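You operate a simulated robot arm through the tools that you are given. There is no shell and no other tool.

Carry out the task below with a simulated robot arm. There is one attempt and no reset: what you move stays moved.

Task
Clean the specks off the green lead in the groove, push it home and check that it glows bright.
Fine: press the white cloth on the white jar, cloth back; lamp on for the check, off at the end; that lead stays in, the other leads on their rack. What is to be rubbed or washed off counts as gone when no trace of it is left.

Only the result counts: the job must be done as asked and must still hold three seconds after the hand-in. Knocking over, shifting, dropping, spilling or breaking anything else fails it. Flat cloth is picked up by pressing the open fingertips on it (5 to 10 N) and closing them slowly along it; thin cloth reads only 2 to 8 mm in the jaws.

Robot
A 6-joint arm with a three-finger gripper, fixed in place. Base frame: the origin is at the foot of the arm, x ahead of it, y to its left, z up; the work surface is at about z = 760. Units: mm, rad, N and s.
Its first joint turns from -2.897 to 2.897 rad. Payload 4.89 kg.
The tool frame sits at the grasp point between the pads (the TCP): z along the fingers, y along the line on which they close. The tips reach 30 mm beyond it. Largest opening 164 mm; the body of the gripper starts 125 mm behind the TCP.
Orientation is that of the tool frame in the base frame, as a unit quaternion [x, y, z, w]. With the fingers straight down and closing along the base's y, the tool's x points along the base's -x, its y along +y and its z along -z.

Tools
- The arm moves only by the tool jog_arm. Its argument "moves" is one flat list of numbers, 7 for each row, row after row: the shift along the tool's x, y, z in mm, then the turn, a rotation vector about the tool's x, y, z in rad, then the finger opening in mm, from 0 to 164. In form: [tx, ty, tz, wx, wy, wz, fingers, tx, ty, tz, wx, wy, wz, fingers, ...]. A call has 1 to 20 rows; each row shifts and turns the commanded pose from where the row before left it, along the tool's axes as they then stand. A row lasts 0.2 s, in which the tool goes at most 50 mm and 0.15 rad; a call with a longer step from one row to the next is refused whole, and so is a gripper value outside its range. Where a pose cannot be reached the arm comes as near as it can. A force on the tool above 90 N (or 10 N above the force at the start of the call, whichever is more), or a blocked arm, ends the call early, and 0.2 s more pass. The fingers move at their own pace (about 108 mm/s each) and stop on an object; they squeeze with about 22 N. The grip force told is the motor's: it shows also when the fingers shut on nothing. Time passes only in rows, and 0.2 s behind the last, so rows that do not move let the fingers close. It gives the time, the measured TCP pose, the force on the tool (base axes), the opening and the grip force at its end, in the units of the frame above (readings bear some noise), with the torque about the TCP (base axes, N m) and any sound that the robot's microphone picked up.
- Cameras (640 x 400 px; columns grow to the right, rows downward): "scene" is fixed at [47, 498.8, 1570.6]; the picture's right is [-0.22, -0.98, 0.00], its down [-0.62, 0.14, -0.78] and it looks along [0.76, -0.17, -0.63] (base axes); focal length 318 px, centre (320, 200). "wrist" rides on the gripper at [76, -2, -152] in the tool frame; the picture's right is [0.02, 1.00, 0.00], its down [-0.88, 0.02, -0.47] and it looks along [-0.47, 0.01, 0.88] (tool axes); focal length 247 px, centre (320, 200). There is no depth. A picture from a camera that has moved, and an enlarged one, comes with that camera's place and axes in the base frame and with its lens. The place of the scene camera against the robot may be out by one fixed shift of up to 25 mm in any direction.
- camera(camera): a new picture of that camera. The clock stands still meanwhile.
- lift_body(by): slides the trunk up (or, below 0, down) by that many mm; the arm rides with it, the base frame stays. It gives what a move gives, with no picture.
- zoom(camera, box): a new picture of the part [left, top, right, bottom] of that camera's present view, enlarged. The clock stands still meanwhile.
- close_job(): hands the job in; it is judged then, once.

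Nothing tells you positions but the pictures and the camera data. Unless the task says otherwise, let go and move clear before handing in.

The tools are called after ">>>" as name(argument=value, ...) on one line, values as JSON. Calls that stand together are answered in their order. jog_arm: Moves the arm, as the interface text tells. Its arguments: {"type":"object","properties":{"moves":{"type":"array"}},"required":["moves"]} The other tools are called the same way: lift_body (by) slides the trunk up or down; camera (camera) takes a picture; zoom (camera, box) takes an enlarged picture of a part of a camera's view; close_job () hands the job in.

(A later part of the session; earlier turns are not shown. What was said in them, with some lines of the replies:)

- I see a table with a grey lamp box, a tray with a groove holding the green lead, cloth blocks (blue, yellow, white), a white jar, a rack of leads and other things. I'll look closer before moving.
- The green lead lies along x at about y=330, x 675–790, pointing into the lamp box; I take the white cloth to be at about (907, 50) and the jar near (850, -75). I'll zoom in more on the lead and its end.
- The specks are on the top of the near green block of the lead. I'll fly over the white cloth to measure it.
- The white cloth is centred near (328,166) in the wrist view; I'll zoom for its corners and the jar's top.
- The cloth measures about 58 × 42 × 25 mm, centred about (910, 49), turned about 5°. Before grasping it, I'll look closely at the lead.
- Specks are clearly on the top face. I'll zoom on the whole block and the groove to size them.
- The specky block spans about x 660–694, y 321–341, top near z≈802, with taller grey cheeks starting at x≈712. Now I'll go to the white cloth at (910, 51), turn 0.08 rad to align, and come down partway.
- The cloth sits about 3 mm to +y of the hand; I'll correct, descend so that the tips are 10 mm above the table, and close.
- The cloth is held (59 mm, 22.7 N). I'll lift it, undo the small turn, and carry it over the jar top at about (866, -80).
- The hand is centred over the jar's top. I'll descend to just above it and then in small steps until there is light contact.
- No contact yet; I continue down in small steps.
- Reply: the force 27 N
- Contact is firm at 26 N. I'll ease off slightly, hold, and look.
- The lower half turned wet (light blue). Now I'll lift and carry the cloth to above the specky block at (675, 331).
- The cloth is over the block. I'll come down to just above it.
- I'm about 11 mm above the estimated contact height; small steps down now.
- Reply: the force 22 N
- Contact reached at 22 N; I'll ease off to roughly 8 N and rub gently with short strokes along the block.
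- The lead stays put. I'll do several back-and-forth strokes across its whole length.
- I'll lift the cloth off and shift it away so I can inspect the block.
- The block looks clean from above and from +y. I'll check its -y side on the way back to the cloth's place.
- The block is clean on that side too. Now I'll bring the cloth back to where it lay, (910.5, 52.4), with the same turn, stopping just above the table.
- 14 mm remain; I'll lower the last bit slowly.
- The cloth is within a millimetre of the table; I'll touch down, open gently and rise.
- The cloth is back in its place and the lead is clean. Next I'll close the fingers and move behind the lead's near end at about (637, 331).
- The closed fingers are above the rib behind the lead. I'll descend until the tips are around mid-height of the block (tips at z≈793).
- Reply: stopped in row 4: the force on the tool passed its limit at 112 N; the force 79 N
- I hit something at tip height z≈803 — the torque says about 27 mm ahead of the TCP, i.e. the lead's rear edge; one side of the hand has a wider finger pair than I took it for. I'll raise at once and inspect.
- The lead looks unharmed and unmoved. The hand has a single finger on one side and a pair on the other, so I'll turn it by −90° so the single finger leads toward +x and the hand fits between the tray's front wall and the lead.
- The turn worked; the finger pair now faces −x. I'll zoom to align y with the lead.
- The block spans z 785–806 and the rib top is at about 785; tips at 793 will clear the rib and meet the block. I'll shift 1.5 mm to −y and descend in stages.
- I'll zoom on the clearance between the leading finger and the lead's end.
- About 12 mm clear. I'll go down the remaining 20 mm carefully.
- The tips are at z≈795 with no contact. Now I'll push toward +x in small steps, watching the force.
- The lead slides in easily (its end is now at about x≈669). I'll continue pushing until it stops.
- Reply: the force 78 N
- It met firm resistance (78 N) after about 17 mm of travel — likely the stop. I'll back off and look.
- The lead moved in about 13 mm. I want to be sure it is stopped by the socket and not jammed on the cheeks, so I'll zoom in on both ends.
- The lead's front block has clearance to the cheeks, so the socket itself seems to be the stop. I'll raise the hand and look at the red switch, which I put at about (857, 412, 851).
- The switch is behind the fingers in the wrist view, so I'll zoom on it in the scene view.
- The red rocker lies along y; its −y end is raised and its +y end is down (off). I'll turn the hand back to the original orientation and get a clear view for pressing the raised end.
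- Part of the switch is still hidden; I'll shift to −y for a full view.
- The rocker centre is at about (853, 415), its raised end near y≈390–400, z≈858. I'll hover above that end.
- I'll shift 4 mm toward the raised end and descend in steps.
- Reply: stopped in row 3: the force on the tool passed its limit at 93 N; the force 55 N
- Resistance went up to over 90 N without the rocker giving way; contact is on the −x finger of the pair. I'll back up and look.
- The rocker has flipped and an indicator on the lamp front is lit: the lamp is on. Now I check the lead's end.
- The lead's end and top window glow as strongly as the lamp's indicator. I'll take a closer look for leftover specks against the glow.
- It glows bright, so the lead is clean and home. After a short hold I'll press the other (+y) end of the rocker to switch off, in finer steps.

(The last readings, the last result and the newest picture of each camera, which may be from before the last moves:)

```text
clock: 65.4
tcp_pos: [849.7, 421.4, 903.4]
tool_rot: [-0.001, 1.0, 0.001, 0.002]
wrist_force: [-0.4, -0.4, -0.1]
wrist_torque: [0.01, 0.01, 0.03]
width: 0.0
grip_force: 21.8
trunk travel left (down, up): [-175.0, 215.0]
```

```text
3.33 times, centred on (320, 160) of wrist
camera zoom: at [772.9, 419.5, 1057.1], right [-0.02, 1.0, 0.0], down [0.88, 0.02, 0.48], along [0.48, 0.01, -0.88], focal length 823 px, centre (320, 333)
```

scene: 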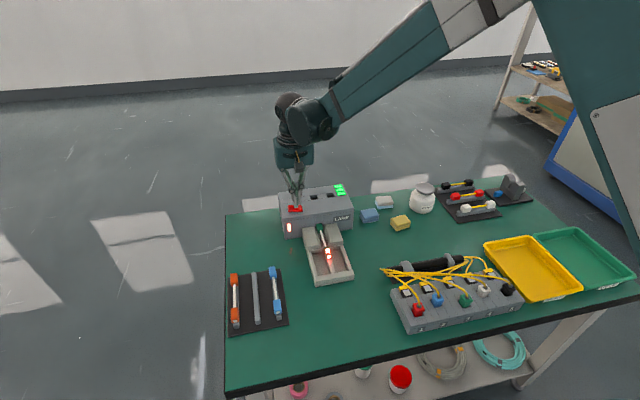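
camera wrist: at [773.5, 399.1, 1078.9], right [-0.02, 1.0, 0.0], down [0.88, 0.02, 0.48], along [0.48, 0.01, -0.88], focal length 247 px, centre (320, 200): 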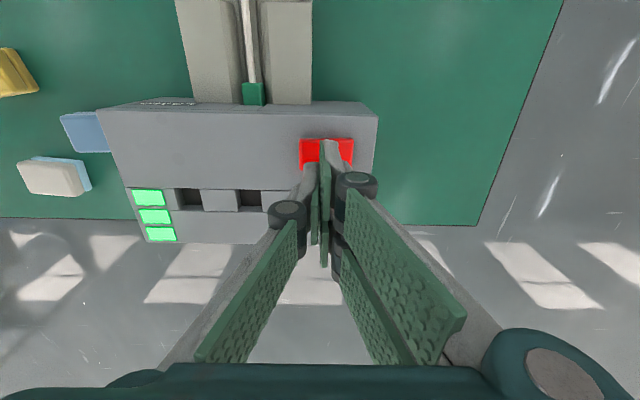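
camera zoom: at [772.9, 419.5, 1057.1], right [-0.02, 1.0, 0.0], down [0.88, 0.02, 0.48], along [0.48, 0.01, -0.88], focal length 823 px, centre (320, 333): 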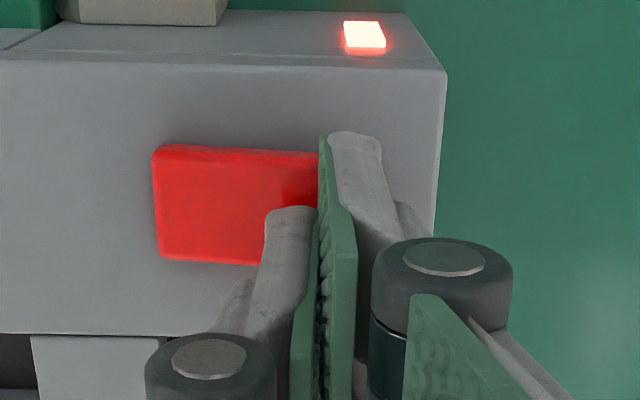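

The fingers are over the +y end. I'll press down in 1 mm steps.

>>> jog_arm(moves=[0, 0, 1.5, 0, 0, 0, 0, 0, 0, 1.5, 0, 0, 0, 0, 0, 0, 0, 0, 0, 0, 0])

>>> jog_arm(moves=[0, 0, 1, 0, 0, 0, 0, 0, 0, 1, 0, 0, 0, 0, 0, 0, 0, 0, 0, 0, 0])

>>> jog_arm(moves=[0, 0, 1, 0, 0, 0, 0, 0, 0, 0, 0, 0, 0, 0])

>>> zoom(camera="scene", box=[270, 170, 340, 240])

```text
clock: 66.2
tcp_pos: [849.6, 422.9, 900.5]
tool_rot: [-0.001, 1.0, 0.001, 0.002]
wrist_force: [-0.6, 1.1, 1.9]
wrist_torque: [0.09, 0.03, -0.01]
width: 0.0
grip_force: 22.1
trunk travel left (down, up): [-175.0, 215.0]
```

```text
clock: 67.0
tcp_pos: [850.9, 421.4, 898.2]
tool_rot: [-0.001, 1.0, 0.001, 0.002]
wrist_force: [-0.2, -0.3, -0.9]
wrist_torque: [0.02, 0.03, -0.02]
width: 0.1
grip_force: 21.9
trunk travel left (down, up): [-175.0, 215.0]
```

```text
clock: 67.6
tcp_pos: [850.1, 420.6, 898.5]
tool_rot: [-0.001, 1.0, 0.0, 0.001]
wrist_force: [0.5, -0.7, -0.1]
wrist_torque: [0.03, 0.01, 0.01]
width: 0.0
grip_force: 21.9
trunk travel left (down, up): [-175.0, 215.0]
```

```text
5.71 times, centred on (305, 205) of scene
camera zoom: at [47.0, 498.8, 1570.6], right [-0.22, -0.98, 0.0], down [-0.62, 0.14, -0.78], along [0.76, -0.17, -0.63], focal length 1816 px, centre (406, 171)
```

zoom: 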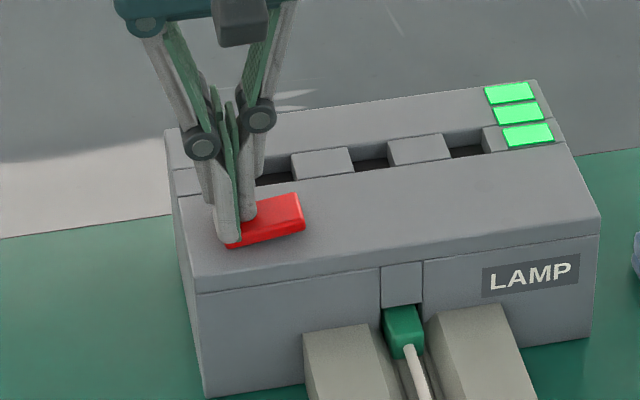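

The lamp is off again and the rocker has flipped back. I'll rise clear and do a final check.

>>> jog_arm(moves=[0, 0, -15, 0, 0, 0, 0, 0, 0, -40, 0, 0, 0, 0, 0, 0, -40, 0, 0, 0, 0, 20, -40, -20, 0, 0, 0, 0, 20, -40, -20, 0, 0, 0, 0, 30, -30, -20, 0, 0, 0, 20, 30, -30, -20, 0, 0, 0, 40, 30, -30, -20, 0, 0, 0, 80, 0, 0, 0, 0, 0, 0, 100, 0, 0, 0, 0, 0, 0, 100])

>>> camera(camera="scene")

>>> camera(camera="wrist")

>>> zoom(camera="scene", box=[270, 175, 360, 275])

>>> zoom(camera="scene", box=[350, 160, 540, 250])

>>> zoom(camera="scene", box=[305, 225, 345, 265])

```text
clock: 69.8
tcp_pos: [718.2, 250.8, 1092.1]
tool_rot: [-0.001, 1.0, 0.001, 0.003]
wrist_force: [-0.2, -0.8, 0.1]
wrist_torque: [0.08, -0.1, 0.04]
width: 100.0
grip_force: 0.0
trunk travel left (down, up): [-175.0, 215.0]
```

```text
taken
```

scene: 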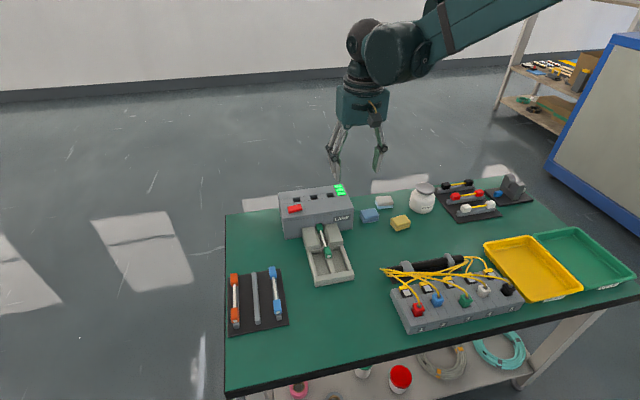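

```text
taken
camera wrist: at [641.0, 249.2, 1245.4], right [-0.02, 1.0, 0.0], down [0.88, 0.02, 0.48], along [0.48, 0.01, -0.88], focal length 247 px, centre (320, 200)
```

wrist: 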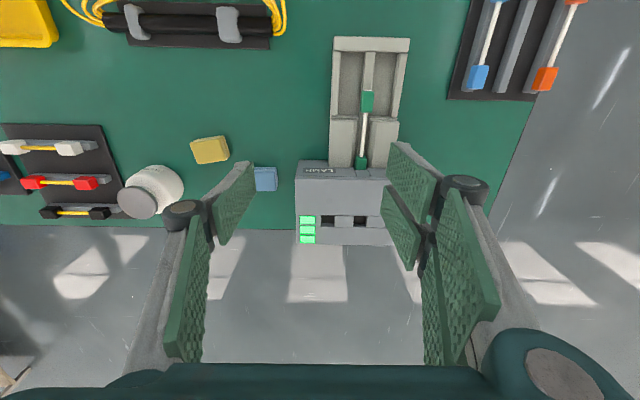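

```text
4.00 times, centred on (315, 225) of scene
camera zoom: at [47.0, 498.8, 1570.6], right [-0.22, -0.98, 0.0], down [-0.62, 0.14, -0.78], along [0.76, -0.17, -0.63], focal length 1271 px, centre (340, 100)
```

zoom: 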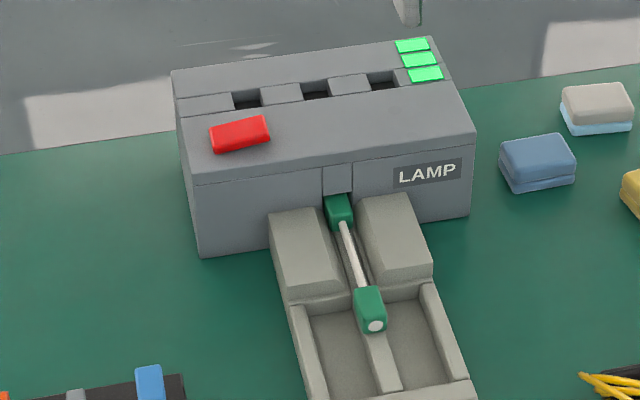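

```text
3.37 times, centred on (445, 205) of scene
camera zoom: at [47.0, 498.8, 1570.6], right [-0.22, -0.98, 0.0], down [-0.62, 0.14, -0.78], along [0.76, -0.17, -0.63], focal length 1070 px, centre (-101, 183)
```

zoom: 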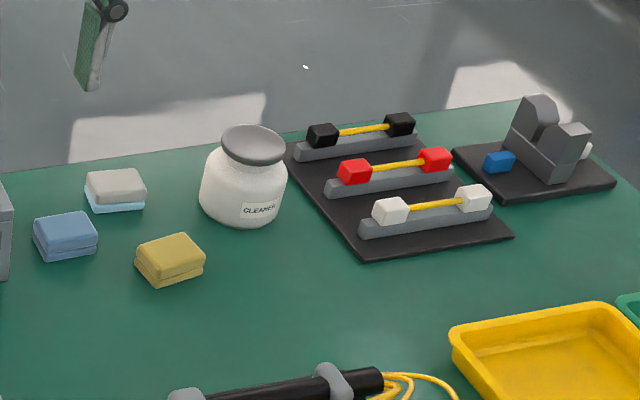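

```text
10.00 times, centred on (325, 245) of scene
camera zoom: at [47.0, 498.8, 1570.6], right [-0.22, -0.98, 0.0], down [-0.62, 0.14, -0.78], along [0.76, -0.17, -0.63], focal length 3178 px, centre (270, -250)
```

zoom: 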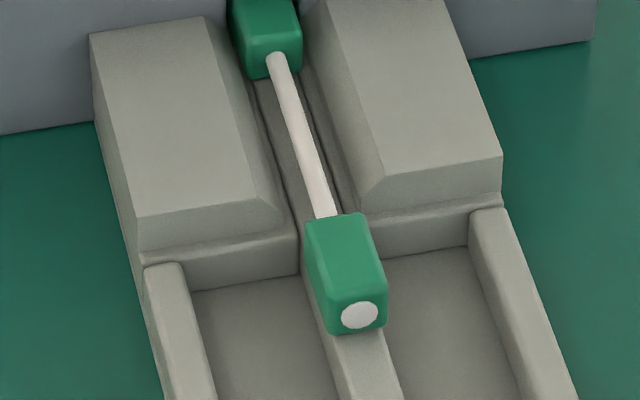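

Everything checks out. The lead is clean and seated, and it glowed bright. The lamp is off, the cloth and other leads are in their places, and the hand is clear, so I'm handing in.

>>> close_job()

```text
The job is handed in.
```

The job is done and handed in. The green lead is clean, pushed home, and it glowed bright when I switched the lamp on.

- **Cleaning:** I pressed the white cloth on the white jar, then rubbed the specks off the lead. No trace showed from above or from either side.
- **Pushing home:** The lead slid in about 13 mm and then stopped firmly at 78 N. When lit, its end and top window shone as strongly as the lamp's own indicator.
- **End state:** The lamp is off and that lead stays in. The other leads were not touched. The cloth is back within about 2 mm of where it lay.

Two contacts were harder than I meant them to be:

- **Lead:** Coming down behind the lead, the fingers pressed on its rear edge and the force peaked at 112 N before the arm stopped. The lead stayed where it was and showed no damage.
- **Lamp switch:** Switching the lamp on peaked at 93 N. The switch worked normally afterwards and the lamp did not move.
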